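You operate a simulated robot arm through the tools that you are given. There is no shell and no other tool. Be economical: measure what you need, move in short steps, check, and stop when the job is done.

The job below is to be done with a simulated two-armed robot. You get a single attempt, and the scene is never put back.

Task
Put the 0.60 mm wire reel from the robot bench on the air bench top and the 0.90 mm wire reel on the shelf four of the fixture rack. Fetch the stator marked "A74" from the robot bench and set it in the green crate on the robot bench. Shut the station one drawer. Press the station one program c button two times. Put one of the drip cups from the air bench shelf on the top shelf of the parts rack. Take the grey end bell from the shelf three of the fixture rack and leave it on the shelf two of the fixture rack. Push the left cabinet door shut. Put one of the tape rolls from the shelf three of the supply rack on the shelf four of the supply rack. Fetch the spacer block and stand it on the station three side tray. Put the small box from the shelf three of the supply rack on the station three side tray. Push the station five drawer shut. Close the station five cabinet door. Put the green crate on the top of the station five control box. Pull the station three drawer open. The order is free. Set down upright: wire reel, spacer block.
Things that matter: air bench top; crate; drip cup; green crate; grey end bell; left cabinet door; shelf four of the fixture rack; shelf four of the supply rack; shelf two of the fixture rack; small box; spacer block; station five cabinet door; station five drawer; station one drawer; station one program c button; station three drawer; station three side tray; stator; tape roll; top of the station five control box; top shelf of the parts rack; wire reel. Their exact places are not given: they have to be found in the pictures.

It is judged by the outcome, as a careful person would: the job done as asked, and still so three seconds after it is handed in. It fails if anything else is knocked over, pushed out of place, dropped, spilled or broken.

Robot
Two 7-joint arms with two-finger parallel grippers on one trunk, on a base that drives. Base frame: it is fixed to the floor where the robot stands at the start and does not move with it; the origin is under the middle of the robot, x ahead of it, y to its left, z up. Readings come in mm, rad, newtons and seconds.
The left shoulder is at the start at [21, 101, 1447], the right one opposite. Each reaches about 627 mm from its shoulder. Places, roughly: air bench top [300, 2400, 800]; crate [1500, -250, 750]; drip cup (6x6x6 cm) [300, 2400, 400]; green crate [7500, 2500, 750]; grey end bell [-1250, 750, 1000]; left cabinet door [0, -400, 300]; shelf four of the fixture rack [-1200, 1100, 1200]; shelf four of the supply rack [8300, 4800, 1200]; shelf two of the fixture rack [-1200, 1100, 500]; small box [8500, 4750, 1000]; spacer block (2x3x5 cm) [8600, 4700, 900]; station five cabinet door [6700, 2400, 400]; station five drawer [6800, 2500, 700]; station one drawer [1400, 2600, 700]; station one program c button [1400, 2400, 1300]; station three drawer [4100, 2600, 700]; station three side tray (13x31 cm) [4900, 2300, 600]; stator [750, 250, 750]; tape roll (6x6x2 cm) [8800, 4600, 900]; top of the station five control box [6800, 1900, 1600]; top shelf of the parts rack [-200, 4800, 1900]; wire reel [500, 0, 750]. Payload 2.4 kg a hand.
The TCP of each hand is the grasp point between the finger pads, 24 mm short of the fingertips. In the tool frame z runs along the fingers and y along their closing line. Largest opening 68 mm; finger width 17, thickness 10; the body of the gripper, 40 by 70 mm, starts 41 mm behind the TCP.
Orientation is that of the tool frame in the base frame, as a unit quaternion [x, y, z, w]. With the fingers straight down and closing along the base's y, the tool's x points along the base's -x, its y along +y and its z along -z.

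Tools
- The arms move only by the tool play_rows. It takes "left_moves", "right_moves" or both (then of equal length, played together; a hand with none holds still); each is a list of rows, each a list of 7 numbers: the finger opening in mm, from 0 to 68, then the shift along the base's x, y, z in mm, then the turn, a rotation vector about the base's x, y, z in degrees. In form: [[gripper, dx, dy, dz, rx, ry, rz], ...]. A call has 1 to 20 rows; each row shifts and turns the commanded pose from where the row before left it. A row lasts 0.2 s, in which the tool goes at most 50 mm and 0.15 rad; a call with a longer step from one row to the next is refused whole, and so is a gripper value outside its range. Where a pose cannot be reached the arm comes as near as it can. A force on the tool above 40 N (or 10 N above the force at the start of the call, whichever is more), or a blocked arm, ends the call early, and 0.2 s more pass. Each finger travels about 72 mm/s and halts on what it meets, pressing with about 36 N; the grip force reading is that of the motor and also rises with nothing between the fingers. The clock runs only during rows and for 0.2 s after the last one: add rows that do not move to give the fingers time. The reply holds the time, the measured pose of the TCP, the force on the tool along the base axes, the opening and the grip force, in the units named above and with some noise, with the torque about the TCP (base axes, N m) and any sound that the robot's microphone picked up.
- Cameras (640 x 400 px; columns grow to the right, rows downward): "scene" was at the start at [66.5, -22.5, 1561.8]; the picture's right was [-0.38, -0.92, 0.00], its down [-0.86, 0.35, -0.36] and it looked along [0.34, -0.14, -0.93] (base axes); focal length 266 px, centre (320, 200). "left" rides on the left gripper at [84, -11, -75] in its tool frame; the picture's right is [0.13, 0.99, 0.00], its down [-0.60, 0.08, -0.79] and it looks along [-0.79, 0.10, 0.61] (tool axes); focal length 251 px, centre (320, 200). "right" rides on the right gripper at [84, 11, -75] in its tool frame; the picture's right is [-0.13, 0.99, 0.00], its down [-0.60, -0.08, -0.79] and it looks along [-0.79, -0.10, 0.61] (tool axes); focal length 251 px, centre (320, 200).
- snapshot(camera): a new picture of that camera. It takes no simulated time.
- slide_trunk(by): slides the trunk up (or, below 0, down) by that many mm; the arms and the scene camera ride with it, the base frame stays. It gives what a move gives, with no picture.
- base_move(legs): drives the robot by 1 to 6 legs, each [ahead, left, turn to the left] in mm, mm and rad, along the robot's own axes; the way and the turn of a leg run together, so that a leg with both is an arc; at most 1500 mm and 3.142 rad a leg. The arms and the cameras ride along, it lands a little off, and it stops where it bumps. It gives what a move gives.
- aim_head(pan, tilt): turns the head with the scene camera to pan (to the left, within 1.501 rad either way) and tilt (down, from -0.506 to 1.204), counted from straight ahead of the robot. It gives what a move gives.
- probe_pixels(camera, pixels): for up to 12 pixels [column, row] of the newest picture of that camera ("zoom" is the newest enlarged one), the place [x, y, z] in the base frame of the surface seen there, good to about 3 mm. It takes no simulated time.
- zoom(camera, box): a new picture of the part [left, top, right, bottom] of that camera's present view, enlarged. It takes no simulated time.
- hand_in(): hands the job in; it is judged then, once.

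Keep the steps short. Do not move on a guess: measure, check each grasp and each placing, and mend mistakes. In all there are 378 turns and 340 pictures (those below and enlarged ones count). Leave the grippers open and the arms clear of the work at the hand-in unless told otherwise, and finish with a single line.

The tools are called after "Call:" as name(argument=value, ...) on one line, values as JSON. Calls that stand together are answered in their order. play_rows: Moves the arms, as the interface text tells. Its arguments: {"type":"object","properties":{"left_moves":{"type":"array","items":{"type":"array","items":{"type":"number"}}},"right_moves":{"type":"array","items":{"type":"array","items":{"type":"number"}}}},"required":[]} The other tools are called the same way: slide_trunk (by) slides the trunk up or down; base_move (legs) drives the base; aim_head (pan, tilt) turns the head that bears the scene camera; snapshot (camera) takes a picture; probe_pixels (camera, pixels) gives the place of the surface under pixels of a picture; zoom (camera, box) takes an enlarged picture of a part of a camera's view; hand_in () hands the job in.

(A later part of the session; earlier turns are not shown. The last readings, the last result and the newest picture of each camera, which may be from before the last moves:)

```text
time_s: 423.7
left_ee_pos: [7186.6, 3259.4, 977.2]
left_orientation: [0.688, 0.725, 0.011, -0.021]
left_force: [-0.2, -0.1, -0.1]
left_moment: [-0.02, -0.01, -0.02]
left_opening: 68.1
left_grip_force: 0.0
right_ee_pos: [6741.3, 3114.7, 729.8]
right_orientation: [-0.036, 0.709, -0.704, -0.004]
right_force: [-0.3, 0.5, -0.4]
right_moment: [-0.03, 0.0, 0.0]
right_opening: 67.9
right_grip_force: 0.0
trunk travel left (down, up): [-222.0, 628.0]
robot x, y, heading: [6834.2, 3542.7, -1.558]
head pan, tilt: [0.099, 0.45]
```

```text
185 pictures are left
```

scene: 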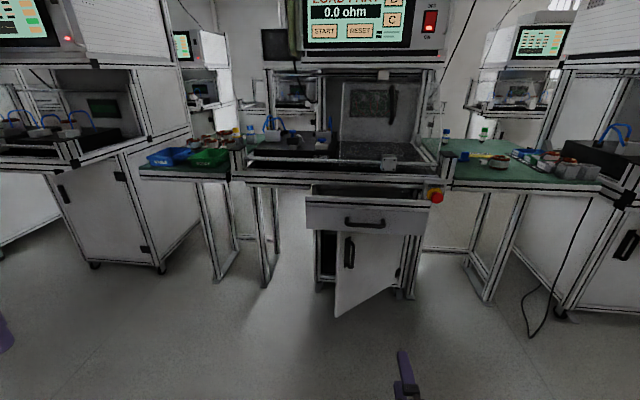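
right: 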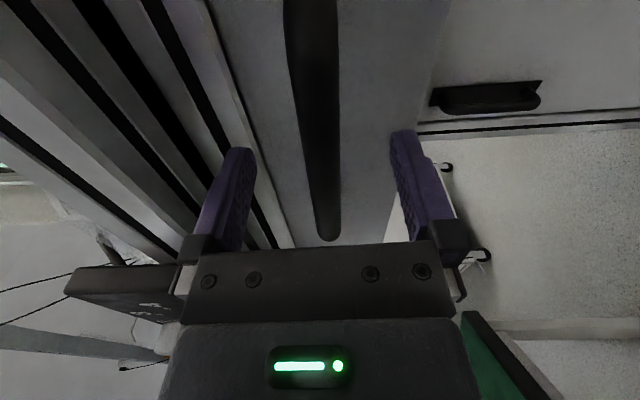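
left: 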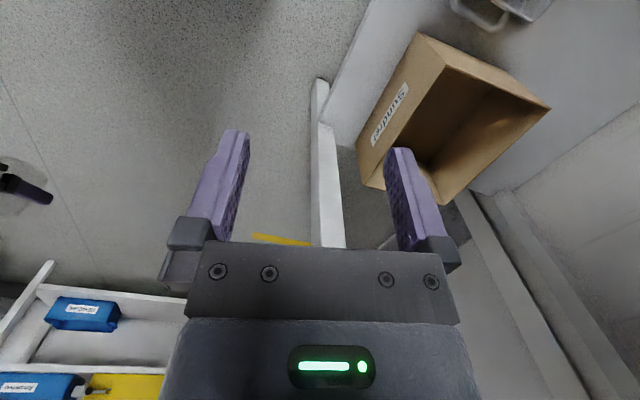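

Call:
zoom(camera="scene", box=[130, 110, 290, 210])

Call:
probe_pixels(camera="zoom", pixels=[[310, 190], [240, 190], [390, 180], [320, 165], [300, 210], [130, 190], [310, 240], [230, 160], [370, 160]])

Call:
zoom(camera="scene", box=[280, 170, 460, 320])

Call:
probe_pixels(camera="zoom", pixels=[[200, 130], [420, 140], [310, 140], [215, 250], [170, 200], [200, 340], [320, 250], [420, 300], [250, 210], [440, 60], [240, 160]])

```text
4.00 times, centred on (210, 160) of scene
```

zoom: 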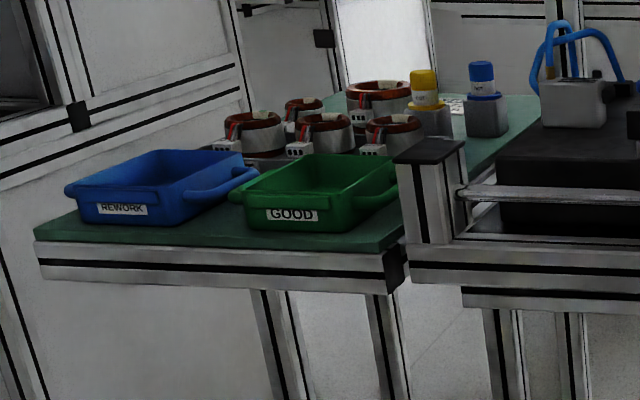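

```text
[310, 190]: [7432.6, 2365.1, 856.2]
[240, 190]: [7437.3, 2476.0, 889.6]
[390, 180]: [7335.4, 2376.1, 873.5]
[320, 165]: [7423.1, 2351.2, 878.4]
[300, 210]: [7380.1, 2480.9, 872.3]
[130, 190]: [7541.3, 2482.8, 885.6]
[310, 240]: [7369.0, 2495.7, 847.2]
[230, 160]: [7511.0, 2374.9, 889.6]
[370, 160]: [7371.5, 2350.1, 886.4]
```

```text
2.67 times, centred on (370, 245) of scene
```

zoom: 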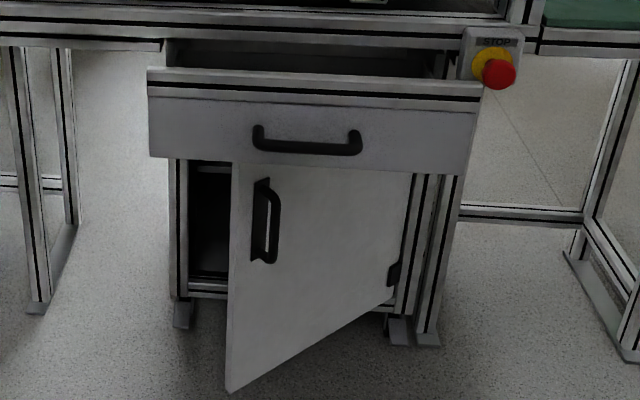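

```text
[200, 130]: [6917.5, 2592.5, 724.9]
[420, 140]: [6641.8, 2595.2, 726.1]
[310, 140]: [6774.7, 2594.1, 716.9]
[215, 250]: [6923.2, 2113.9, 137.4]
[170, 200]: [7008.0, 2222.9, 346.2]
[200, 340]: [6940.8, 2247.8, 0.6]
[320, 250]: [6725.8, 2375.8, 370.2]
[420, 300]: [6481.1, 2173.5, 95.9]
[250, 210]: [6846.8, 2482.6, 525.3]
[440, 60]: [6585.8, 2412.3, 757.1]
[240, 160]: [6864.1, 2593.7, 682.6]
```

Station five: drawer front at y=2594 (to go in to ~2455), door hinged at the right (6580,2230), free edge at (6850,2483). Drawer first: closed fist at z≈697, x≈6775.

Call:
play_rows(right_moves=[[0, 0, 0, -17, 0, 0, 0], [0, 0, 0, -16, 0, 0, 0], [0, 0, 0, 0, 0, 0, 0], [0, 0, 0, 0, 0, 0, 0]])

Call:
base_move(legs=[[0, 36, -0.012], [440, 0, 0]])

Call:
snapshot(camera="scene")

```text
time_s: 424.7
left_ee_pos: [7187.2, 3259.2, 976.5]
left_orientation: [0.689, 0.725, 0.01, -0.021]
left_force: [0.3, 0.5, 0.8]
left_moment: [0.02, -0.03, 0.02]
left_opening: 67.9
left_grip_force: 0.0
right_ee_pos: [6742.4, 3115.4, 697.2]
right_orientation: [-0.035, 0.708, -0.705, -0.004]
right_force: [0.3, 0.2, -0.5]
right_moment: [-0.01, -0.01, -0.01]
right_opening: 0.0
right_grip_force: 23.4
trunk travel left (down, up): [-222.0, 628.0]
robot x, y, heading: [6834.7, 3543.3, -1.565]
head pan, tilt: [0.099, 0.45]
```

```text
time_s: 427.8
left_ee_pos: [7220.1, 2812.6, 975.8]
left_orientation: [0.692, 0.721, 0.01, -0.021]
left_force: [0.8, 0.2, -0.7]
left_moment: [0.0, 0.02, -0.01]
left_opening: 67.9
left_grip_force: 0.1
right_ee_pos: [6773.7, 2671.7, 698.5]
right_orientation: [-0.032, 0.709, -0.704, -0.006]
right_force: [0.0, -0.2, -0.1]
right_moment: [0.01, 0.01, -0.03]
right_opening: 0.1
right_grip_force: 23.5
trunk travel left (down, up): [-222.0, 628.0]
robot x, y, heading: [6868.9, 3096.4, -1.566]
head pan, tilt: [0.099, 0.45]
```

```text
182 pictures are left
```

scene: 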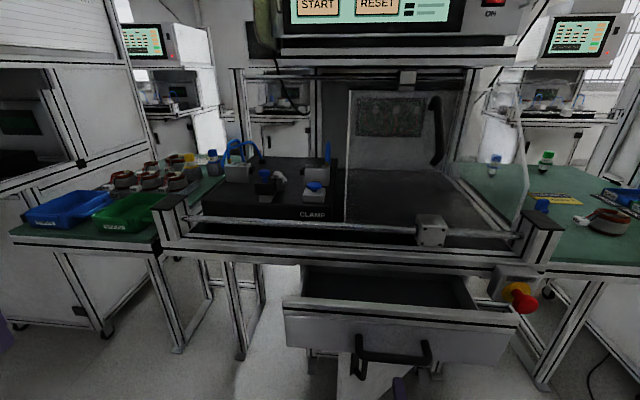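

Push in small legs.

Call:
base_move(legs=[[50, 0, 0], [30, 0, 0], [30, 0, 0], [30, 0, 0], [25, 0, 0], [20, 0, 0]])

Call:
snapshot(camera="scene")

```text
time_s: 430.9
left_ee_pos: [7220.4, 2626.1, 977.0]
left_orientation: [0.692, 0.722, 0.01, -0.02]
left_force: [0.7, 0.7, -0.6]
left_moment: [0.0, -0.03, -0.02]
left_opening: 67.9
left_grip_force: 0.1
right_ee_pos: [6774.8, 2485.7, 698.2]
right_orientation: [-0.032, 0.709, -0.704, -0.007]
right_force: [-0.4, 0.0, -0.9]
right_moment: [-0.03, -0.02, 0.0]
right_opening: 0.0
right_grip_force: 23.9
trunk travel left (down, up): [-222.0, 628.0]
robot x, y, heading: [6869.7, 2909.6, -1.564]
head pan, tilt: [0.099, 0.45]
```

```text
181 pictures are left
```

scene: 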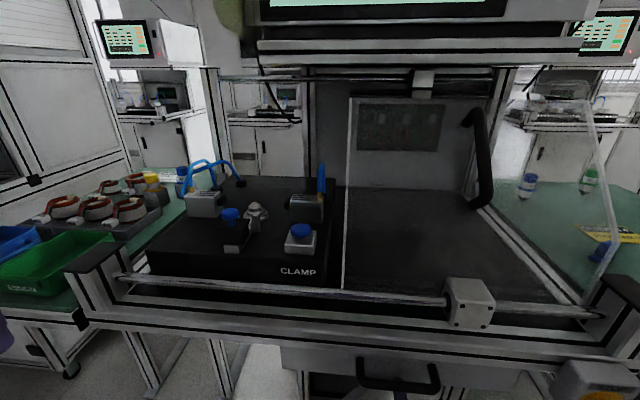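

Call:
probe_pixels(camera="scene", pixels=[[330, 358], [470, 370], [300, 355], [395, 385], [320, 335], [560, 340]])

Call:
snapshot(camera="right")

```text
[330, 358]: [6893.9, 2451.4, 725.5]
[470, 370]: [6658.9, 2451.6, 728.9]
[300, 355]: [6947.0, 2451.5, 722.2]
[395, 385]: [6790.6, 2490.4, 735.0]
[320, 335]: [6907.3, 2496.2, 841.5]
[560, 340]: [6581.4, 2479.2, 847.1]
```

```text
180 pictures are left
```

right: 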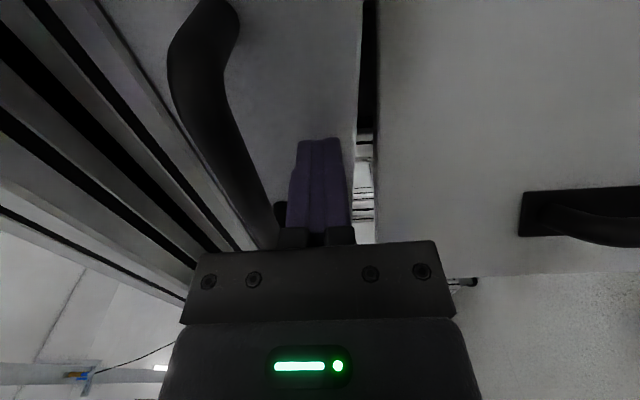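

Drawer front 2451 is recessed 45 mm under the platform like station one's. Confirm with a gentle push.

Call:
play_rows(right_moves=[[0, 0, -6, 0, 0, 0, 0], [0, 0, -5, 0, 0, 0, 0], [0, 0, -4, 0, 0, 0, 0], [0, 0, -4, 0, 0, 0, 0], [0, 0, 0, 0, 0, 0, 0]])

```text
time_s: 431.6
left_ee_pos: [7220.4, 2628.0, 976.1]
left_orientation: [0.692, 0.721, 0.009, -0.019]
left_force: [0.1, -0.1, 0.5]
left_moment: [0.05, 0.01, 0.0]
left_opening: 67.8
left_grip_force: 0.0
right_ee_pos: [6775.4, 2478.4, 697.9]
right_orientation: [-0.031, 0.71, -0.704, -0.006]
right_force: [-0.7, 27.4, 12.4]
right_moment: [-0.34, 0.08, -0.16]
right_opening: 0.2
right_grip_force: 23.6
trunk travel left (down, up): [-222.0, 628.0]
robot x, y, heading: [6870.0, 2909.6, -1.57]
head pan, tilt: [0.099, 0.45]
stopped in row 3 (right hand): the force on the tool passed its limit at 47 N (the readings are from after the stop); the commanded pose is now the measured one
```

Hard stop – drawer is shut. For the door: back off, turn 0.5 rad left so the left arm stays clear, lower the trunk and hand.

Call:
base_move(legs=[[-280, 0, 0], [0, 0, 0.5]])

Call:
slide_trunk(by=-180)

Call:
play_rows(right_moves=[[0, 0, 0, -40, 0, 0, 0], [0, 0, 0, -40, 0, 0, 0], [0, 0, 0, -20, 0, 0, 0]])

Call:
aim_head(pan=-0.4, tilt=0.6)

Call:
snapshot(camera="scene")

```text
time_s: 435.0
left_ee_pos: [7312.4, 3112.3, 976.1]
left_orientation: [0.494, 0.869, 0.005, -0.022]
left_force: [0.3, -0.3, -0.5]
left_moment: [0.03, 0.01, -0.01]
left_opening: 68.0
left_grip_force: 0.0
right_ee_pos: [6992.2, 2767.2, 696.1]
right_orientation: [0.204, -0.681, 0.683, -0.166]
right_force: [-0.6, 0.3, 0.0]
right_moment: [0.01, 0.01, 0.01]
right_opening: 0.1
right_grip_force: 23.5
trunk travel left (down, up): [-222.0, 628.0]
robot x, y, heading: [6869.8, 3195.4, -1.076]
head pan, tilt: [0.099, 0.45]
```

```text
time_s: 437.0
left_ee_pos: [7313.8, 3111.1, 796.8]
left_orientation: [0.496, 0.868, 0.005, -0.022]
left_force: [0.2, 0.3, -0.8]
left_moment: [0.01, 0.02, -0.02]
left_opening: 68.0
left_grip_force: 0.0
right_ee_pos: [6991.4, 2767.7, 517.8]
right_orientation: [0.205, -0.681, 0.683, -0.167]
right_force: [-0.6, -0.4, 0.1]
right_moment: [-0.01, -0.03, 0.01]
right_opening: 0.1
right_grip_force: 23.2
trunk travel left (down, up): [-42.0, 808.0]
robot x, y, heading: [6868.8, 3193.9, -1.076]
head pan, tilt: [0.099, 0.45]
```

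```text
time_s: 437.8
left_ee_pos: [7312.2, 3111.6, 795.9]
left_orientation: [0.494, 0.869, 0.005, -0.023]
left_force: [-0.3, 0.7, 0.1]
left_moment: [-0.01, -0.03, 0.02]
left_opening: 67.9
left_grip_force: 0.0
right_ee_pos: [6991.2, 2766.7, 415.9]
right_orientation: [0.204, -0.681, 0.683, -0.168]
right_force: [-0.9, -0.5, -0.3]
right_moment: [-0.01, -0.02, 0.0]
right_opening: 0.1
right_grip_force: 23.8
trunk travel left (down, up): [-42.0, 808.0]
robot x, y, heading: [6870.7, 3194.5, -1.076]
head pan, tilt: [0.099, 0.45]
```

```text
time_s: 438.7
left_ee_pos: [7312.2, 3111.9, 796.5]
left_orientation: [0.494, 0.869, 0.004, -0.023]
left_force: [-1.0, -0.6, -1.5]
left_moment: [0.02, 0.01, -0.04]
left_opening: 67.8
left_grip_force: 0.1
right_ee_pos: [6991.4, 2767.4, 415.6]
right_orientation: [0.204, -0.682, 0.683, -0.166]
right_force: [-0.7, -0.4, -0.4]
right_moment: [-0.03, 0.01, -0.04]
right_opening: 0.1
right_grip_force: 23.4
trunk travel left (down, up): [-42.0, 808.0]
robot x, y, heading: [6867.3, 3197.4, -1.075]
head pan, tilt: [-0.4, 0.6]
```

```text
179 pictures are left
```

scene: 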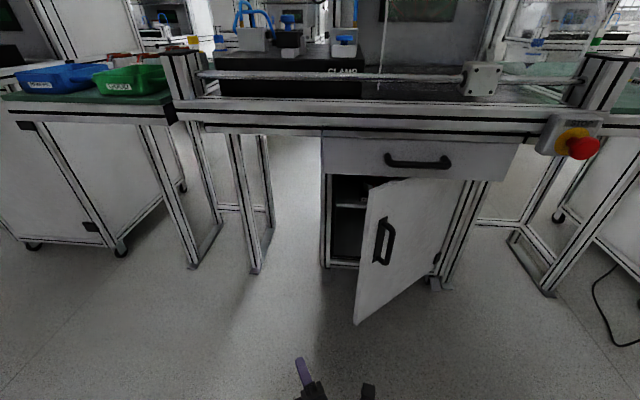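

Door contact aim: (6750,2390) at z≈416, inboard of the handle. Move right 391, then ahead 85.

Call:
base_move(legs=[[0, -391, 0], [85, 0, 0]])

Call:
aim_head(pan=-0.1, tilt=0.8)

Call:
snapshot(camera="scene")

```text
time_s: 441.8
left_ee_pos: [7016.0, 2850.2, 796.3]
left_orientation: [0.497, 0.867, 0.004, -0.022]
left_force: [0.7, 0.0, -1.2]
left_moment: [0.0, 0.02, 0.01]
left_opening: 67.7
left_grip_force: 0.1
right_ee_pos: [6692.5, 2507.3, 415.8]
right_orientation: [0.203, -0.682, 0.683, -0.164]
right_force: [-0.2, 0.2, -0.1]
right_moment: [0.02, -0.01, -0.01]
right_opening: 0.0
right_grip_force: 23.5
trunk travel left (down, up): [-42.0, 808.0]
robot x, y, heading: [6568.1, 2937.5, -1.08]
head pan, tilt: [-0.4, 0.6]
```

```text
time_s: 442.6
left_ee_pos: [7014.7, 2851.0, 795.7]
left_orientation: [0.497, 0.867, 0.005, -0.023]
left_force: [-0.2, -0.3, 0.5]
left_moment: [-0.02, -0.01, 0.0]
left_opening: 68.1
left_grip_force: 0.0
right_ee_pos: [6691.7, 2507.5, 417.2]
right_orientation: [0.202, -0.682, 0.683, -0.164]
right_force: [0.0, -0.4, -0.4]
right_moment: [0.0, 0.01, -0.01]
right_opening: 0.2
right_grip_force: 23.8
trunk travel left (down, up): [-42.0, 808.0]
robot x, y, heading: [6571.4, 2937.3, -1.085]
head pan, tilt: [-0.099, 0.799]
```

```text
178 pictures are left
```

scene: 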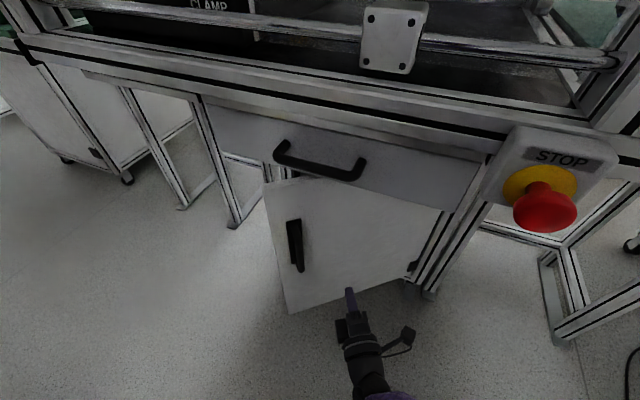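

Call:
probe_pixels(camera="scene", pixels=[[545, 205], [540, 185], [500, 180], [270, 250], [300, 300], [350, 250], [275, 190], [440, 215], [350, 295]])

Call:
aim_head(pan=-0.7, tilt=1.1)

Call:
snapshot(camera="scene")

```text
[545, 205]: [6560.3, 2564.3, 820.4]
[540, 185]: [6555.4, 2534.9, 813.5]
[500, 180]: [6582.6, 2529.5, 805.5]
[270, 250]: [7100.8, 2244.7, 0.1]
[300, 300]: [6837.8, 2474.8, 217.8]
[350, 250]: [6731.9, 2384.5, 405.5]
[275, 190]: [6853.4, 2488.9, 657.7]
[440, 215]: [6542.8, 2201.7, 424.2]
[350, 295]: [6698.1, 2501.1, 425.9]
```

```text
time_s: 443.6
left_ee_pos: [7014.2, 2851.7, 796.0]
left_orientation: [0.497, 0.868, 0.005, -0.022]
left_force: [0.2, -0.1, 0.4]
left_moment: [0.02, 0.0, 0.0]
left_opening: 68.0
left_grip_force: 0.1
right_ee_pos: [6693.4, 2507.0, 416.4]
right_orientation: [0.202, -0.682, 0.683, -0.165]
right_force: [0.0, -0.5, -0.7]
right_moment: [0.02, 0.03, -0.05]
right_opening: 0.0
right_grip_force: 23.5
trunk travel left (down, up): [-42.0, 808.0]
robot x, y, heading: [6571.2, 2938.8, -1.084]
head pan, tilt: [-0.7, 1.1]
```

```text
177 pictures are left
```

scene: 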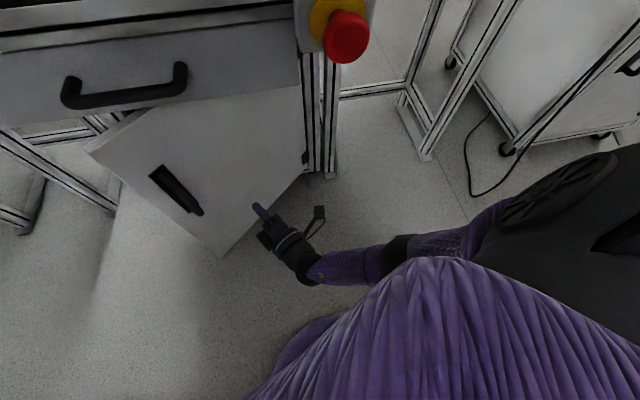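

The E-stop (6560,2585,820) limits how far I can drive in; so raise the hand to z≈556 (door top is 658) to gain arm reach, drive 130, then push with the arm.

Call:
play_rows(right_moves=[[0, 0, 0, 40, 0, 0, 0], [0, 0, 0, 40, 0, 0, 0], [0, 0, 0, 40, 0, 0, 0], [0, 0, 0, 20, 0, 0, 0]])

Call:
base_move(legs=[[65, 0, 0], [35, 0, 0], [30, 0, 0]])

Call:
aim_head(pan=-0.4, tilt=0.95)

Call:
snapshot(camera="scene")

```text
time_s: 444.6
left_ee_pos: [7014.2, 2850.6, 797.8]
left_orientation: [0.497, 0.868, 0.004, -0.023]
left_force: [0.2, 0.0, -1.2]
left_moment: [0.0, 0.03, -0.03]
left_opening: 67.7
left_grip_force: 0.1
right_ee_pos: [6692.7, 2506.0, 555.9]
right_orientation: [0.204, -0.682, 0.683, -0.164]
right_force: [0.3, -0.5, 0.0]
right_moment: [0.03, 0.01, 0.01]
right_opening: 0.3
right_grip_force: 23.6
trunk travel left (down, up): [-42.0, 808.0]
robot x, y, heading: [6568.4, 2939.1, -1.078]
head pan, tilt: [-0.7, 1.1]
```

```text
time_s: 446.5
left_ee_pos: [7076.4, 2735.9, 795.5]
left_orientation: [0.498, 0.867, 0.004, -0.022]
left_force: [0.3, 1.0, -0.2]
left_moment: [0.04, -0.01, 0.02]
left_opening: 67.7
left_grip_force: 0.2
right_ee_pos: [6753.8, 2392.3, 557.0]
right_orientation: [0.203, -0.682, 0.683, -0.164]
right_force: [-0.9, 0.5, -0.7]
right_moment: [-0.02, -0.01, 0.01]
right_opening: 0.0
right_grip_force: 23.6
trunk travel left (down, up): [-42.0, 808.0]
robot x, y, heading: [6632.2, 2825.9, -1.085]
head pan, tilt: [-0.7, 1.1]
```

```text
time_s: 447.3
left_ee_pos: [7076.1, 2735.6, 795.5]
left_orientation: [0.497, 0.867, 0.005, -0.022]
left_force: [1.1, 0.0, -0.4]
left_moment: [0.02, 0.02, 0.02]
left_opening: 67.7
left_grip_force: 0.0
right_ee_pos: [6753.2, 2392.4, 555.3]
right_orientation: [0.202, -0.682, 0.684, -0.163]
right_force: [0.7, 0.8, -0.1]
right_moment: [-0.01, 0.0, 0.03]
right_opening: 0.0
right_grip_force: 23.4
trunk travel left (down, up): [-42.0, 808.0]
robot x, y, heading: [6634.5, 2821.7, -1.08]
head pan, tilt: [-0.4, 0.949]
```

```text
176 pictures are left
```

scene: 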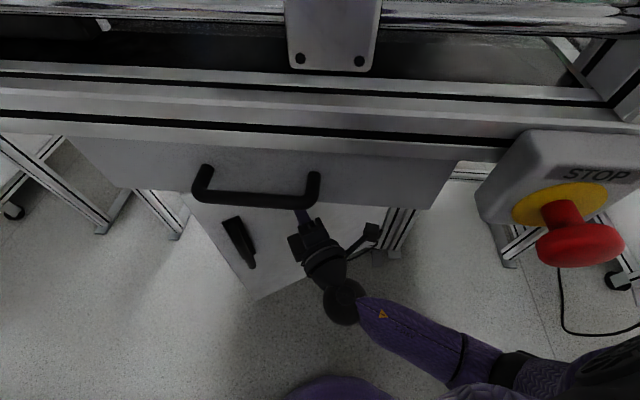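

Now push with the arm in slow steps.

Call:
play_rows(right_moves=[[0, 8, -15, 0, 0, 0, 0], [0, 8, -15, 0, 0, 0, 0], [0, 8, -15, 0, 0, 0, 0], [0, 8, -15, 0, 0, 0, 0], [0, 8, -15, 0, 0, 0, 0], [0, 8, -15, 0, 0, 0, 0], [0, 8, -14, 0, 0, 0, 0]])

Call:
snapshot(camera="scene")

```text
time_s: 448.9
left_ee_pos: [7077.1, 2735.4, 797.6]
left_orientation: [0.497, 0.867, 0.005, -0.023]
left_force: [-0.1, -0.1, -1.1]
left_moment: [0.01, -0.03, 0.02]
left_opening: 68.0
left_grip_force: 0.0
right_ee_pos: [6808.6, 2287.9, 556.7]
right_orientation: [0.203, -0.681, 0.684, -0.164]
right_force: [-0.6, -0.2, 0.3]
right_moment: [-0.01, -0.02, 0.0]
right_opening: 0.1
right_grip_force: 23.4
trunk travel left (down, up): [-42.0, 808.0]
robot x, y, heading: [6634.4, 2824.8, -1.08]
head pan, tilt: [-0.4, 0.949]
```

```text
175 pictures are left
```

scene: 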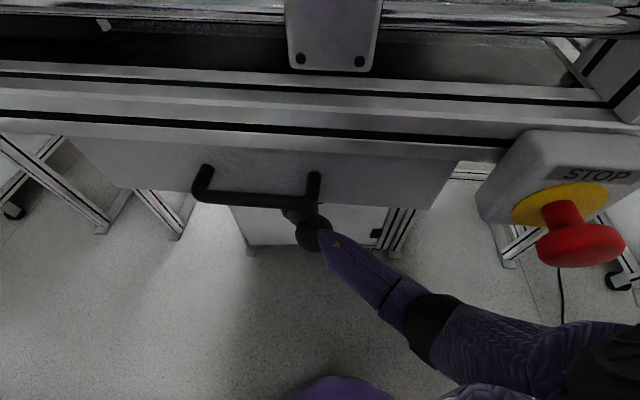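

Almost shut. Continue until contact force rises.

Call:
play_rows(right_moves=[[0, 5, -12, 0, 0, 0, 0], [0, 5, -10, 0, 0, 0, 0], [0, 3, -8, 0, 0, 0, 0], [0, 3, -6, 0, 0, 0, 0], [0, 2, -6, 0, 0, 0, 0]])

Call:
snapshot(camera="right")

```text
time_s: 450.1
left_ee_pos: [7075.0, 2736.4, 795.8]
left_orientation: [0.497, 0.867, 0.005, -0.021]
left_force: [-0.6, 0.3, 1.1]
left_moment: [-0.01, 0.0, 0.01]
left_opening: 67.8
left_grip_force: 0.0
right_ee_pos: [6827.9, 2247.5, 555.1]
right_orientation: [0.203, -0.682, 0.683, -0.165]
right_force: [-5.2, 14.8, 0.3]
right_moment: [0.05, 0.05, -0.11]
right_opening: 0.1
right_grip_force: 23.7
trunk travel left (down, up): [-42.0, 808.0]
robot x, y, heading: [6636.4, 2822.9, -1.084]
head pan, tilt: [-0.4, 0.949]
```

```text
174 pictures are left
```

right: 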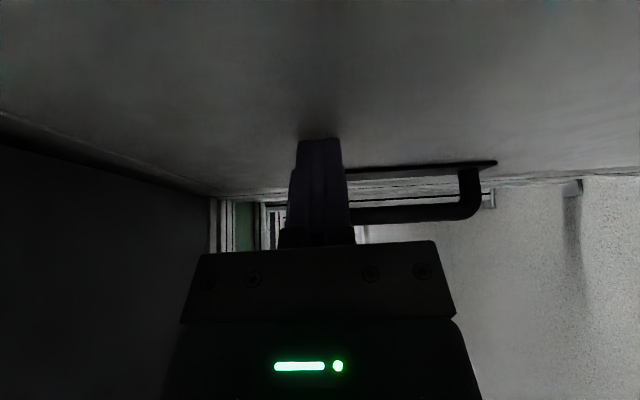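

Call:
play_rows(right_moves=[[0, 1, -4, 0, 0, 0, 0], [0, 1, -4, 0, 0, 0, 0], [0, 0, -3, 0, 0, 0, 0], [0, 0, 0, 0, 0, 0, 0]])

Call:
probe_pixels(camera="right", pixels=[[150, 100], [450, 80], [320, 60], [560, 100], [480, 168], [100, 120]])

```text
time_s: 450.4
left_ee_pos: [7075.2, 2737.9, 796.1]
left_orientation: [0.497, 0.868, 0.004, -0.022]
left_force: [0.1, -0.4, 0.0]
left_moment: [0.0, -0.01, -0.01]
left_opening: 68.0
left_grip_force: 0.0
right_ee_pos: [6828.3, 2247.4, 553.8]
right_orientation: [-0.204, 0.683, -0.682, 0.167]
right_force: [-4.0, 14.5, 3.7]
right_moment: [-0.06, 0.05, -0.02]
right_opening: 0.0
right_grip_force: 23.4
trunk travel left (down, up): [-42.0, 808.0]
robot x, y, heading: [6631.9, 2828.7, -1.08]
head pan, tilt: [-0.4, 0.949]
stopped in row 1 (right hand): the force on the tool passed its limit at 48 N (the readings are from after the stop); the commanded pose is now the measured one
```

```text
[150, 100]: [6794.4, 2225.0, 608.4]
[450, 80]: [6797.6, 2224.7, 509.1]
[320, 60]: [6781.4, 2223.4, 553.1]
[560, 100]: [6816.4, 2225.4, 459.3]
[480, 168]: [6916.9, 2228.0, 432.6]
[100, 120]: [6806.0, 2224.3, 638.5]
```

Door plane reads y≈2224 everywhere: shut. Retract and go back to view the green crate on the side table.

Call:
play_rows(right_moves=[[0, -8, 15, 0, 0, 0, 0], [0, -10, 20, 0, 0, 0, 0], [0, -14, 28, 0, 0, 0, 0], [0, -14, 28, 0, 0, 0, 0], [0, -14, 28, 0, 0, 0, 0]])

Call:
base_move(legs=[[-300, 0, 0]])

Call:
slide_trunk(by=390)

Call:
base_move(legs=[[0, 0, -0.49], [0, 700, 0]])

Call:
aim_head(pan=-0.1, tilt=0.5)

Call:
snapshot(camera="scene")

```text
time_s: 451.6
left_ee_pos: [7076.5, 2736.7, 795.9]
left_orientation: [0.497, 0.867, 0.005, -0.023]
left_force: [-0.1, -0.4, 0.6]
left_moment: [-0.03, -0.01, 0.02]
left_opening: 67.8
left_grip_force: 0.0
right_ee_pos: [6766.9, 2365.8, 553.8]
right_orientation: [-0.204, 0.683, -0.681, 0.165]
right_force: [0.3, 0.4, 0.0]
right_moment: [0.01, -0.01, 0.04]
right_opening: 0.1
right_grip_force: 23.8
trunk travel left (down, up): [-42.0, 808.0]
robot x, y, heading: [6633.0, 2823.6, -1.078]
head pan, tilt: [-0.4, 0.949]
```

```text
time_s: 453.7
left_ee_pos: [6935.3, 2999.1, 796.0]
left_orientation: [0.499, 0.866, 0.006, -0.022]
left_force: [0.0, -0.5, -0.8]
left_moment: [0.0, 0.0, 0.0]
left_opening: 67.9
left_grip_force: 0.0
right_ee_pos: [6625.7, 2630.1, 554.7]
right_orientation: [-0.201, 0.684, -0.682, 0.163]
right_force: [0.6, 0.8, -0.3]
right_moment: [-0.02, -0.01, 0.0]
right_opening: 0.0
right_grip_force: 24.4
trunk travel left (down, up): [-42.0, 808.0]
robot x, y, heading: [6487.7, 3089.2, -1.086]
head pan, tilt: [-0.4, 0.949]
```

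```text
time_s: 457.4
left_ee_pos: [6933.4, 2999.4, 1185.6]
left_orientation: [0.5, 0.866, 0.006, -0.022]
left_force: [0.5, 0.0, -0.5]
left_moment: [-0.03, -0.01, 0.01]
left_opening: 68.0
left_grip_force: 0.1
right_ee_pos: [6625.1, 2630.5, 944.6]
right_orientation: [-0.203, 0.684, -0.681, 0.164]
right_force: [-0.3, 0.1, 0.8]
right_moment: [0.0, 0.01, 0.01]
right_opening: 0.0
right_grip_force: 23.8
trunk travel left (down, up): [-432.0, 418.0]
robot x, y, heading: [6494.9, 3089.0, -1.085]
head pan, tilt: [-0.4, 0.949]
```

```text
time_s: 462.7
left_ee_pos: [7540.9, 2801.1, 1186.1]
left_orientation: [0.691, 0.722, 0.01, -0.021]
left_force: [-0.8, 0.2, 0.0]
left_moment: [-0.02, 0.02, -0.02]
left_opening: 68.0
left_grip_force: 0.0
right_ee_pos: [7095.0, 2617.7, 944.9]
right_orientation: [-0.034, 0.713, -0.7, -0.005]
right_force: [-0.1, -0.6, -0.3]
right_moment: [-0.02, -0.01, 0.01]
right_opening: 0.1
right_grip_force: 23.7
trunk travel left (down, up): [-432.0, 418.0]
robot x, y, heading: [7188.6, 3087.2, -1.568]
head pan, tilt: [-0.4, 0.949]
```

```text
time_s: 463.6
left_ee_pos: [7540.7, 2801.5, 1185.7]
left_orientation: [0.692, 0.722, 0.01, -0.021]
left_force: [0.0, 0.5, -1.0]
left_moment: [0.01, 0.0, -0.01]
left_opening: 68.1
left_grip_force: 0.1
right_ee_pos: [7094.2, 2618.1, 944.2]
right_orientation: [-0.033, 0.713, -0.701, -0.004]
right_force: [-0.1, -1.8, 0.1]
right_moment: [0.01, -0.01, 0.0]
right_opening: 0.0
right_grip_force: 23.6
trunk travel left (down, up): [-432.0, 418.0]
robot x, y, heading: [7190.8, 3084.7, -1.57]
head pan, tilt: [-0.099, 0.499]
```

```text
173 pictures are left
```

scene: 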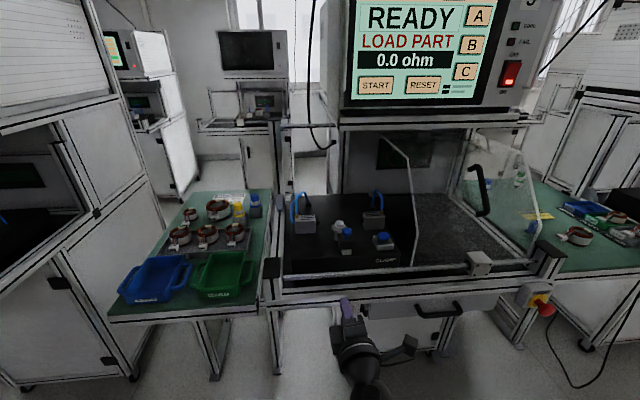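

Call:
zoom(camera="scene", box=[110, 180, 290, 325])

Call:
probe_pixels(camera="zoom", pixels=[[390, 310], [310, 300], [480, 300], [300, 260], [490, 250], [405, 255], [395, 275], [400, 300], [345, 268], [470, 268], [260, 270], [515, 265]])

```text
2.76 times, centred on (200, 252) of scene
```

zoom: 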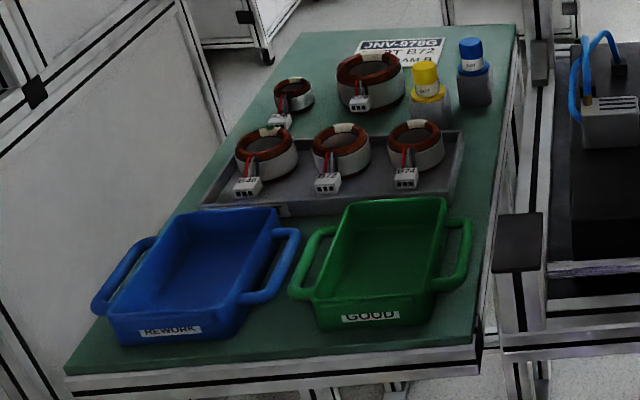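

```text
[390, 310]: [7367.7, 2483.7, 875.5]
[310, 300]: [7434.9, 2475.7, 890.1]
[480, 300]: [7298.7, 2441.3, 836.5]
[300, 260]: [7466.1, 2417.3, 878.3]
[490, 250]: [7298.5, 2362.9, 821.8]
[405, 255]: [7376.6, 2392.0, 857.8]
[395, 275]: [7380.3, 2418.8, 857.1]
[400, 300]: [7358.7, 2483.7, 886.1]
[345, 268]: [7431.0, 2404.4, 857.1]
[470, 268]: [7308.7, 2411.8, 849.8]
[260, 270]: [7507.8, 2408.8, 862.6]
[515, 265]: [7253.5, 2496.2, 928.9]
```

I'll grip the crate's right wall together with its handle bar, hand pitched 45°. First re-roll the right hand (camera up) and pitch 45° down.

Call:
base_move(legs=[[-120, 0, 0]])

Call:
play_rows(right_moves=[[45, 0, 0, 10, 0, 8, 0], [45, 0, 0, 10, 0, 8, 0], [45, 0, 0, 10, 0, 8, 0], [45, 0, 0, 10, 0, 8, 0], [45, 0, 0, 10, 0, 8, 0], [45, 0, 0, 10, 0, 8, 0], [45, 0, 0, 10, 0, 8, 0], [45, 0, 0, 10, 0, 8, 0], [45, 0, 0, 10, 0, 8, 0], [45, 0, 0, 10, 0, 8, 0], [45, 0, 0, 10, 0, 8, 0], [45, 0, 0, 0, 8, 0, 0], [45, 0, 0, 0, 8, 0, 0], [45, 0, 0, 0, 8, 0, 0], [45, 0, 0, 0, 8, 0, 0], [45, 0, 0, 0, 8, 0, 0], [45, 0, 0, 0, 4, 0, 0]])

Call:
base_move(legs=[[0, 218, 0]])

Call:
snapshot(camera="right")

Call:
snapshot(camera="scene")

```text
time_s: 464.8
left_ee_pos: [7541.1, 2922.8, 1187.4]
left_orientation: [0.692, 0.722, 0.01, -0.02]
left_force: [0.5, 0.0, 0.0]
left_moment: [-0.04, 0.0, 0.01]
left_opening: 68.0
left_grip_force: 0.1
right_ee_pos: [7096.1, 2738.2, 944.7]
right_orientation: [-0.033, 0.712, -0.702, -0.004]
right_force: [0.1, 0.5, 0.9]
right_moment: [-0.01, -0.01, -0.03]
right_opening: 0.1
right_grip_force: 23.5
trunk travel left (down, up): [-432.0, 418.0]
robot x, y, heading: [7191.6, 3201.0, -1.567]
head pan, tilt: [-0.099, 0.499]
```

```text
time_s: 468.4
left_ee_pos: [7540.6, 2921.1, 1186.5]
left_orientation: [0.692, 0.722, 0.01, -0.021]
left_force: [0.3, 0.2, 0.6]
left_moment: [0.04, 0.02, 0.01]
left_opening: 68.0
left_grip_force: 0.2
right_ee_pos: [7094.2, 2739.2, 1055.0]
right_orientation: [0.661, -0.653, 0.255, 0.269]
right_force: [0.8, -0.1, 0.5]
right_moment: [0.0, 0.0, 0.0]
right_opening: 45.1
right_grip_force: 0.2
trunk travel left (down, up): [-432.0, 418.0]
robot x, y, heading: [7190.0, 3206.0, -1.572]
head pan, tilt: [-0.099, 0.499]
```

```text
time_s: 470.1
left_ee_pos: [7763.7, 2925.7, 1184.8]
left_orientation: [0.69, 0.724, 0.01, -0.021]
left_force: [1.1, 0.8, 0.7]
left_moment: [0.0, 0.01, -0.01]
left_opening: 68.0
left_grip_force: 0.0
right_ee_pos: [7320.5, 2738.4, 1054.3]
right_orientation: [0.663, -0.65, 0.256, 0.269]
right_force: [0.9, -0.5, 0.3]
right_moment: [-0.01, 0.01, -0.06]
right_opening: 44.8
right_grip_force: 0.0
trunk travel left (down, up): [-432.0, 418.0]
robot x, y, heading: [7413.4, 3207.9, -1.563]
head pan, tilt: [-0.099, 0.499]
```

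```text
171 pictures are left
```

right: 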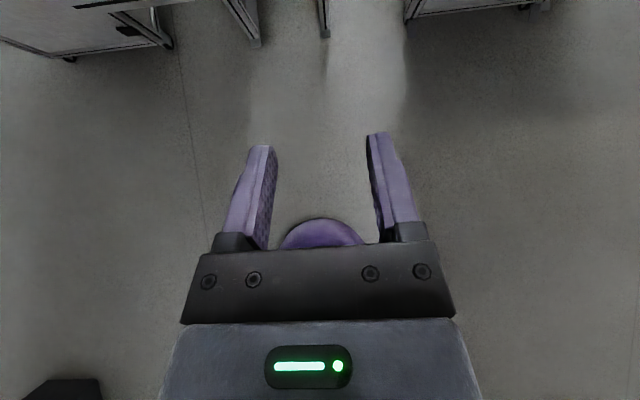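

```text
170 pictures are left
```

scene: 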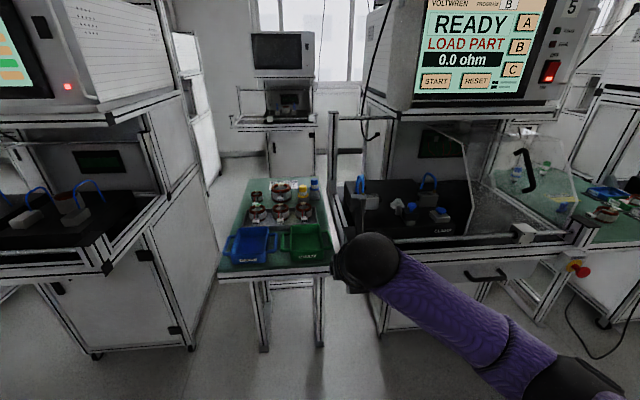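

Call:
base_move(legs=[[230, 0, -0.007]])

Call:
snapshot(camera="right")

```text
time_s: 471.9
left_ee_pos: [7762.4, 2691.2, 1184.3]
left_orientation: [0.692, 0.721, 0.01, -0.021]
left_force: [-0.2, -0.1, 0.2]
left_moment: [0.01, 0.01, 0.03]
left_opening: 68.2
left_grip_force: 0.1
right_ee_pos: [7316.4, 2506.3, 1053.7]
right_orientation: [0.661, -0.653, 0.254, 0.269]
right_force: [0.5, 0.1, 0.2]
right_moment: [0.05, -0.02, -0.02]
right_opening: 45.0
right_grip_force: 0.0
trunk travel left (down, up): [-432.0, 418.0]
robot x, y, heading: [7413.8, 2976.5, -1.57]
head pan, tilt: [-0.099, 0.499]
```

```text
169 pictures are left
```

right: 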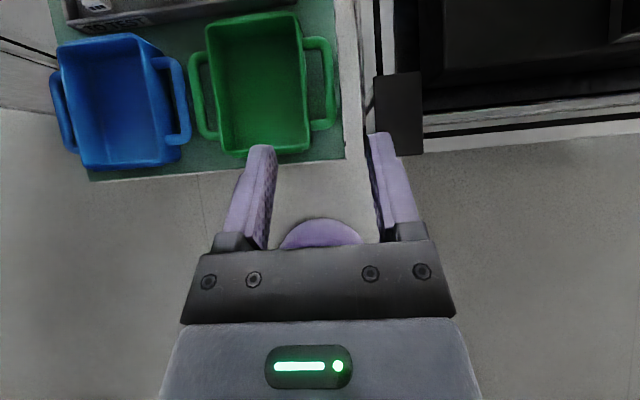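

Good top view of the crate. Zoom and probe its right wall and handle.

Call:
zoom(camera="right", box=[170, 0, 430, 165])

Call:
probe_pixels(camera="right", pixels=[[326, 80], [333, 80], [316, 80], [302, 80], [308, 110], [300, 40], [260, 150], [304, 140], [240, 15], [215, 100], [197, 90], [375, 110]])

```text
2.42 times, centred on (300, 82) of right
```

zoom: 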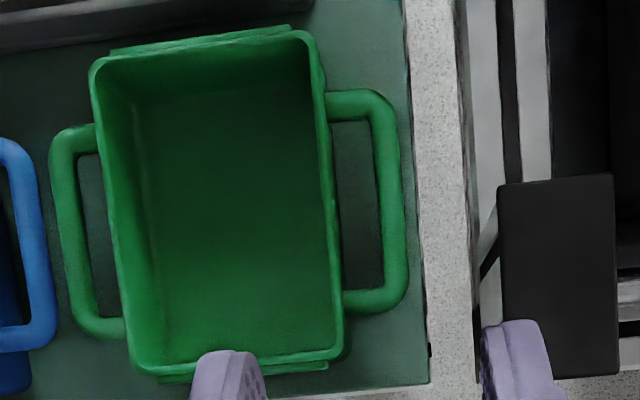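

```text
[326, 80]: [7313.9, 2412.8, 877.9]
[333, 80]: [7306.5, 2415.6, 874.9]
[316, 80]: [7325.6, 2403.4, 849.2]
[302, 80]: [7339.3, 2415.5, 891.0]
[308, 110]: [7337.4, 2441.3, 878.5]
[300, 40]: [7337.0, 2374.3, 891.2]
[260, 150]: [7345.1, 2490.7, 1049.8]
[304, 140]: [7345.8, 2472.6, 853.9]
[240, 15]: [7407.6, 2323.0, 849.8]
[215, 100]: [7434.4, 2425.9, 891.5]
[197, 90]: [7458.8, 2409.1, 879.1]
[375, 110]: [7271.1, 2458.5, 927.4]
```

Wall rim x≈7338, handle bar x≈7311 (z 876). Target TCP (7324,2412,882), opening 55. Go to the pre-point, then check.

Call:
play_rows(right_moves=[[55, 4, -10, -35, 0, 0, 0], [55, 4, -10, -35, 0, 0, 0], [55, 0, -6, -34, 0, 0, 0], [55, 0, -20, -20, 0, 0, 0], [55, 0, 0, 0, 0, 0, 0]])

Call:
snapshot(camera="right")

```text
time_s: 473.1
left_ee_pos: [7763.8, 2690.4, 1186.5]
left_orientation: [0.692, 0.721, 0.01, -0.021]
left_force: [-0.7, -0.4, -0.1]
left_moment: [-0.01, 0.0, -0.01]
left_opening: 67.9
left_grip_force: 0.2
right_ee_pos: [7322.9, 2461.0, 931.5]
right_orientation: [0.661, -0.653, 0.255, 0.269]
right_force: [-0.1, 0.0, -0.5]
right_moment: [-0.01, -0.02, 0.0]
right_opening: 54.9
right_grip_force: 0.1
trunk travel left (down, up): [-432.0, 418.0]
robot x, y, heading: [7410.9, 2976.8, -1.569]
head pan, tilt: [-0.099, 0.499]
```

```text
167 pictures are left
```

right: 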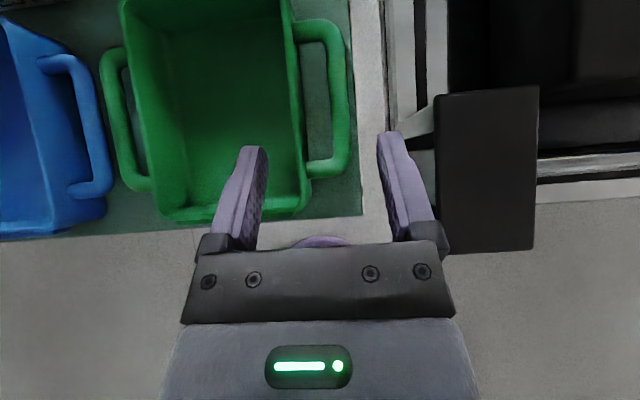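

Call:
probe_pixels(camera="right", pixels=[[442, 110], [442, 230], [338, 100], [320, 160], [300, 150], [428, 120]])

```text
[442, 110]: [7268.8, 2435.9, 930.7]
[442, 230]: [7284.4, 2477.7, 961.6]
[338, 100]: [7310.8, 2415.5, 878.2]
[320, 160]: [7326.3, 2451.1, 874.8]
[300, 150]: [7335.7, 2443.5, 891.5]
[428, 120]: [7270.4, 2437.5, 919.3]
```

Margins fine (cap edge x=7269, body edge 7288). Advance diagonally 49 mm.

Call:
play_rows(right_moves=[[55, 0, -17, -17, 0, 0, 0], [55, 0, -17, -17, 0, 0, 0], [55, 0, -14, -12, 0, 0, 0], [55, 0, 0, 0, 0, 0, 0]])

Call:
snapshot(camera="right")

```text
time_s: 474.1
left_ee_pos: [7762.3, 2690.1, 1185.2]
left_orientation: [0.692, 0.721, 0.01, -0.021]
left_force: [0.6, -0.2, 0.5]
left_moment: [-0.01, 0.01, 0.03]
left_opening: 68.1
left_grip_force: 0.1
right_ee_pos: [7325.4, 2421.2, 891.9]
right_orientation: [0.661, -0.651, 0.257, 0.27]
right_force: [0.4, -0.1, 0.5]
right_moment: [-0.01, 0.01, -0.01]
right_opening: 55.0
right_grip_force: 0.0
right hand out of reach, approached as far as the arm can: row 3
trunk travel left (down, up): [-432.0, 418.0]
robot x, y, heading: [7414.2, 2976.9, -1.566]
head pan, tilt: [-0.099, 0.499]
```

```text
166 pictures are left
```

right: 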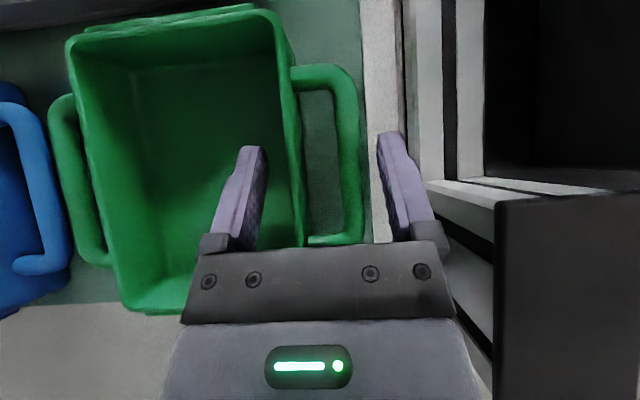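

At the arm's limit; base 30 mm forward with the arm pulled back equally, then down.

Call:
base_move(legs=[[14, 0, 0]])

Call:
play_rows(right_moves=[[55, 0, 3, -5, 0, 0, 0], [55, 0, 3, -6, 0, 0, 0], [55, 0, 0, 0, 0, 0, 0]])

```text
time_s: 474.8
left_ee_pos: [7762.3, 2675.4, 1185.7]
left_orientation: [0.692, 0.721, 0.01, -0.02]
left_force: [0.2, 0.5, 0.5]
left_moment: [0.04, 0.03, -0.01]
left_opening: 68.1
left_grip_force: 0.0
right_ee_pos: [7326.7, 2407.3, 889.8]
right_orientation: [0.66, -0.653, 0.255, 0.27]
right_force: [-0.2, -0.1, -0.4]
right_moment: [0.04, 0.01, 0.0]
right_opening: 55.2
right_grip_force: 0.1
trunk travel left (down, up): [-432.0, 418.0]
robot x, y, heading: [7412.4, 2960.2, -1.572]
head pan, tilt: [-0.099, 0.499]
```

```text
time_s: 475.4
left_ee_pos: [7763.5, 2677.0, 1186.2]
left_orientation: [0.693, 0.721, 0.009, -0.02]
left_force: [-1.0, 0.1, 0.1]
left_moment: [0.03, -0.02, 0.0]
left_opening: 68.0
left_grip_force: 0.0
right_ee_pos: [7325.3, 2409.0, 889.0]
right_orientation: [0.658, -0.65, 0.262, 0.274]
right_force: [-2.3, 3.7, 16.2]
right_moment: [0.94, -0.2, 0.21]
right_opening: 54.9
right_grip_force: 0.2
trunk travel left (down, up): [-432.0, 418.0]
robot x, y, heading: [7411.5, 2961.9, -1.568]
head pan, tilt: [-0.099, 0.499]
stopped in row 2 (right hand): the force on the tool passed its limit at 49 N (the readings are from after the stop); the commanded pose is now the measured one
```

The wrist just touches the station's post cap. The pads already overlap the wall by ~19 mm, so ease up 2 mm and close here.

Call:
play_rows(right_moves=[[55, 0, 0, 2, 0, 0, 0], [40, 0, 0, 0, 0, 0, 0], [25, 0, 0, 0, 0, 0, 0], [20, 0, 0, 0, 0, 0, 0], [20, 0, 0, 0, 0, 0, 0]])

Call:
snapshot(camera="right")

```text
time_s: 476.6
left_ee_pos: [7762.7, 2676.3, 1186.4]
left_orientation: [0.692, 0.721, 0.01, -0.02]
left_force: [-0.8, 0.4, 0.8]
left_moment: [-0.04, 0.0, -0.02]
left_opening: 68.0
left_grip_force: 0.0
right_ee_pos: [7324.9, 2408.7, 889.8]
right_orientation: [0.659, -0.651, 0.26, 0.273]
right_force: [-0.4, 0.0, 4.5]
right_moment: [-0.02, -0.03, 0.14]
right_opening: 34.4
right_grip_force: 35.8
trunk travel left (down, up): [-432.0, 418.0]
robot x, y, heading: [7413.1, 2958.3, -1.573]
head pan, tilt: [-0.099, 0.499]
```

```text
165 pictures are left
```

right: 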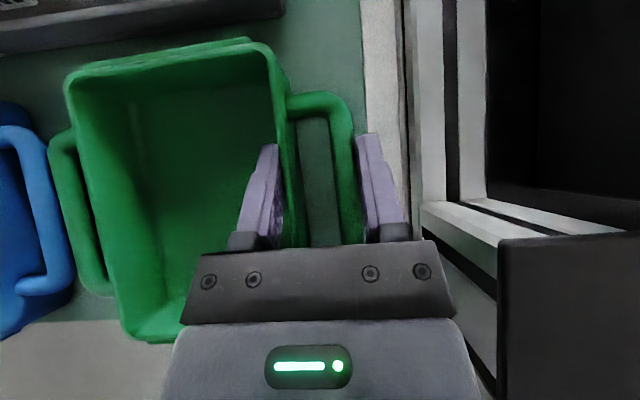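

Gripped at 34.4 mm (wall + bar). Lift slowly and watch whether the crate stays level.

Call:
play_rows(right_moves=[[15, 0, 0, 8, 0, 0, 0], [15, 0, 0, 12, 0, 0, 0], [15, 0, 0, 20, 0, 0, 0], [15, 0, 0, 0, 0, 0, 0]])

Call:
snapshot(camera="right")

Call:
snapshot(camera="scene")

```text
time_s: 477.6
left_ee_pos: [7763.0, 2676.5, 1186.6]
left_orientation: [0.693, 0.721, 0.01, -0.021]
left_force: [0.4, -0.1, -0.1]
left_moment: [-0.01, -0.02, 0.0]
left_opening: 68.0
left_grip_force: 0.0
right_ee_pos: [7324.4, 2407.5, 929.6]
right_orientation: [0.658, -0.651, 0.261, 0.274]
right_force: [-0.3, -0.4, -1.7]
right_moment: [-0.01, 0.14, -0.03]
right_opening: 34.1
right_grip_force: 35.8
trunk travel left (down, up): [-432.0, 418.0]
robot x, y, heading: [7409.3, 2960.3, -1.569]
head pan, tilt: [-0.099, 0.499]
```

```text
164 pictures are left
```

right: 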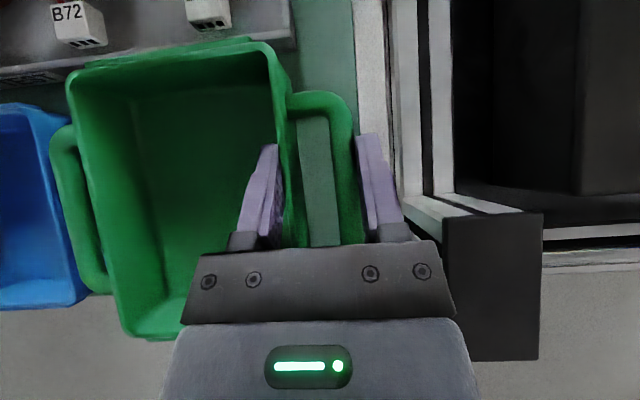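

```text
163 pictures are left
```

scene: 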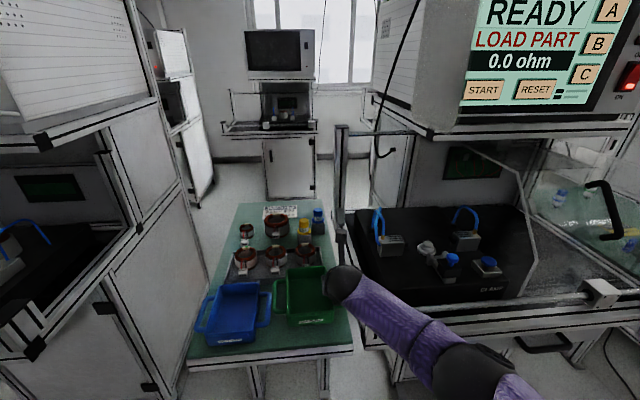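

Crate is held level (1.7 N). Raise the trunk fully and back off.

Call:
slide_trunk(by=390)

Call:
base_move(legs=[[-450, 0, 0], [0, -450, 0]])

Call:
aim_head(pan=0.0, tilt=0.2)

Call:
snapshot(camera="scene")

Call:
snapshot(camera="right")

```text
time_s: 481.3
left_ee_pos: [7763.8, 2676.2, 1576.6]
left_orientation: [0.692, 0.721, 0.009, -0.02]
left_force: [0.0, 0.1, 0.1]
left_moment: [0.02, 0.01, 0.01]
left_opening: 68.0
left_grip_force: 0.1
right_ee_pos: [7325.5, 2409.3, 1319.0]
right_orientation: [0.659, -0.651, 0.26, 0.272]
right_force: [0.0, 0.1, -1.7]
right_moment: [-0.05, 0.12, -0.01]
right_opening: 34.4
right_grip_force: 36.4
trunk travel left (down, up): [-822.0, 28.0]
robot x, y, heading: [7413.1, 2957.8, -1.57]
head pan, tilt: [-0.099, 0.499]
```

```text
time_s: 486.3
left_ee_pos: [7323.3, 3127.9, 1575.4]
left_orientation: [0.692, 0.722, 0.011, -0.021]
left_force: [-0.9, 0.0, 0.9]
left_moment: [0.02, 0.0, -0.03]
left_opening: 67.9
left_grip_force: 0.1
right_ee_pos: [6886.5, 2861.0, 1319.2]
right_orientation: [0.658, -0.652, 0.26, 0.273]
right_force: [-0.7, 0.2, -1.3]
right_moment: [-0.02, 0.11, 0.02]
right_opening: 34.0
right_grip_force: 35.7
trunk travel left (down, up): [-822.0, 28.0]
robot x, y, heading: [6973.6, 3414.1, -1.576]
head pan, tilt: [-0.099, 0.499]
```

```text
time_s: 487.1
left_ee_pos: [7324.4, 3127.8, 1576.1]
left_orientation: [0.693, 0.721, 0.011, -0.021]
left_force: [-0.3, -0.5, -0.3]
left_moment: [-0.03, -0.01, -0.03]
left_opening: 68.0
left_grip_force: 0.1
right_ee_pos: [6886.2, 2861.2, 1318.6]
right_orientation: [0.658, -0.652, 0.26, 0.273]
right_force: [-0.6, 0.3, -2.9]
right_moment: [0.01, 0.13, 0.0]
right_opening: 34.1
right_grip_force: 35.8
trunk travel left (down, up): [-822.0, 28.0]
robot x, y, heading: [6974.7, 3411.4, -1.572]
head pan, tilt: [0.0, 0.201]
```

```text
162 pictures are left
```

scene: 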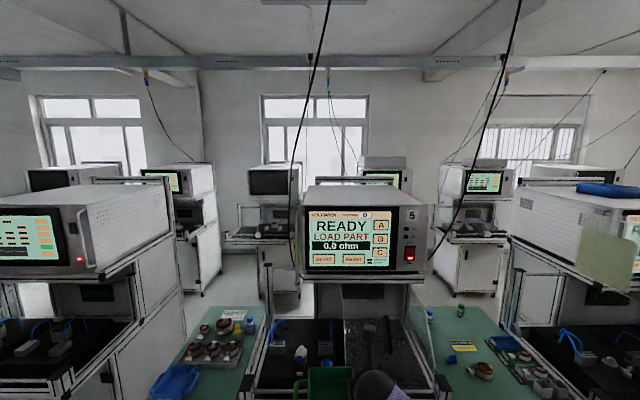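

```text
161 pictures are left
```

right: 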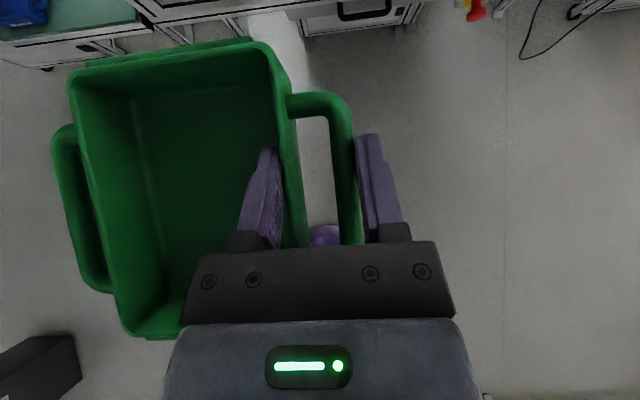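

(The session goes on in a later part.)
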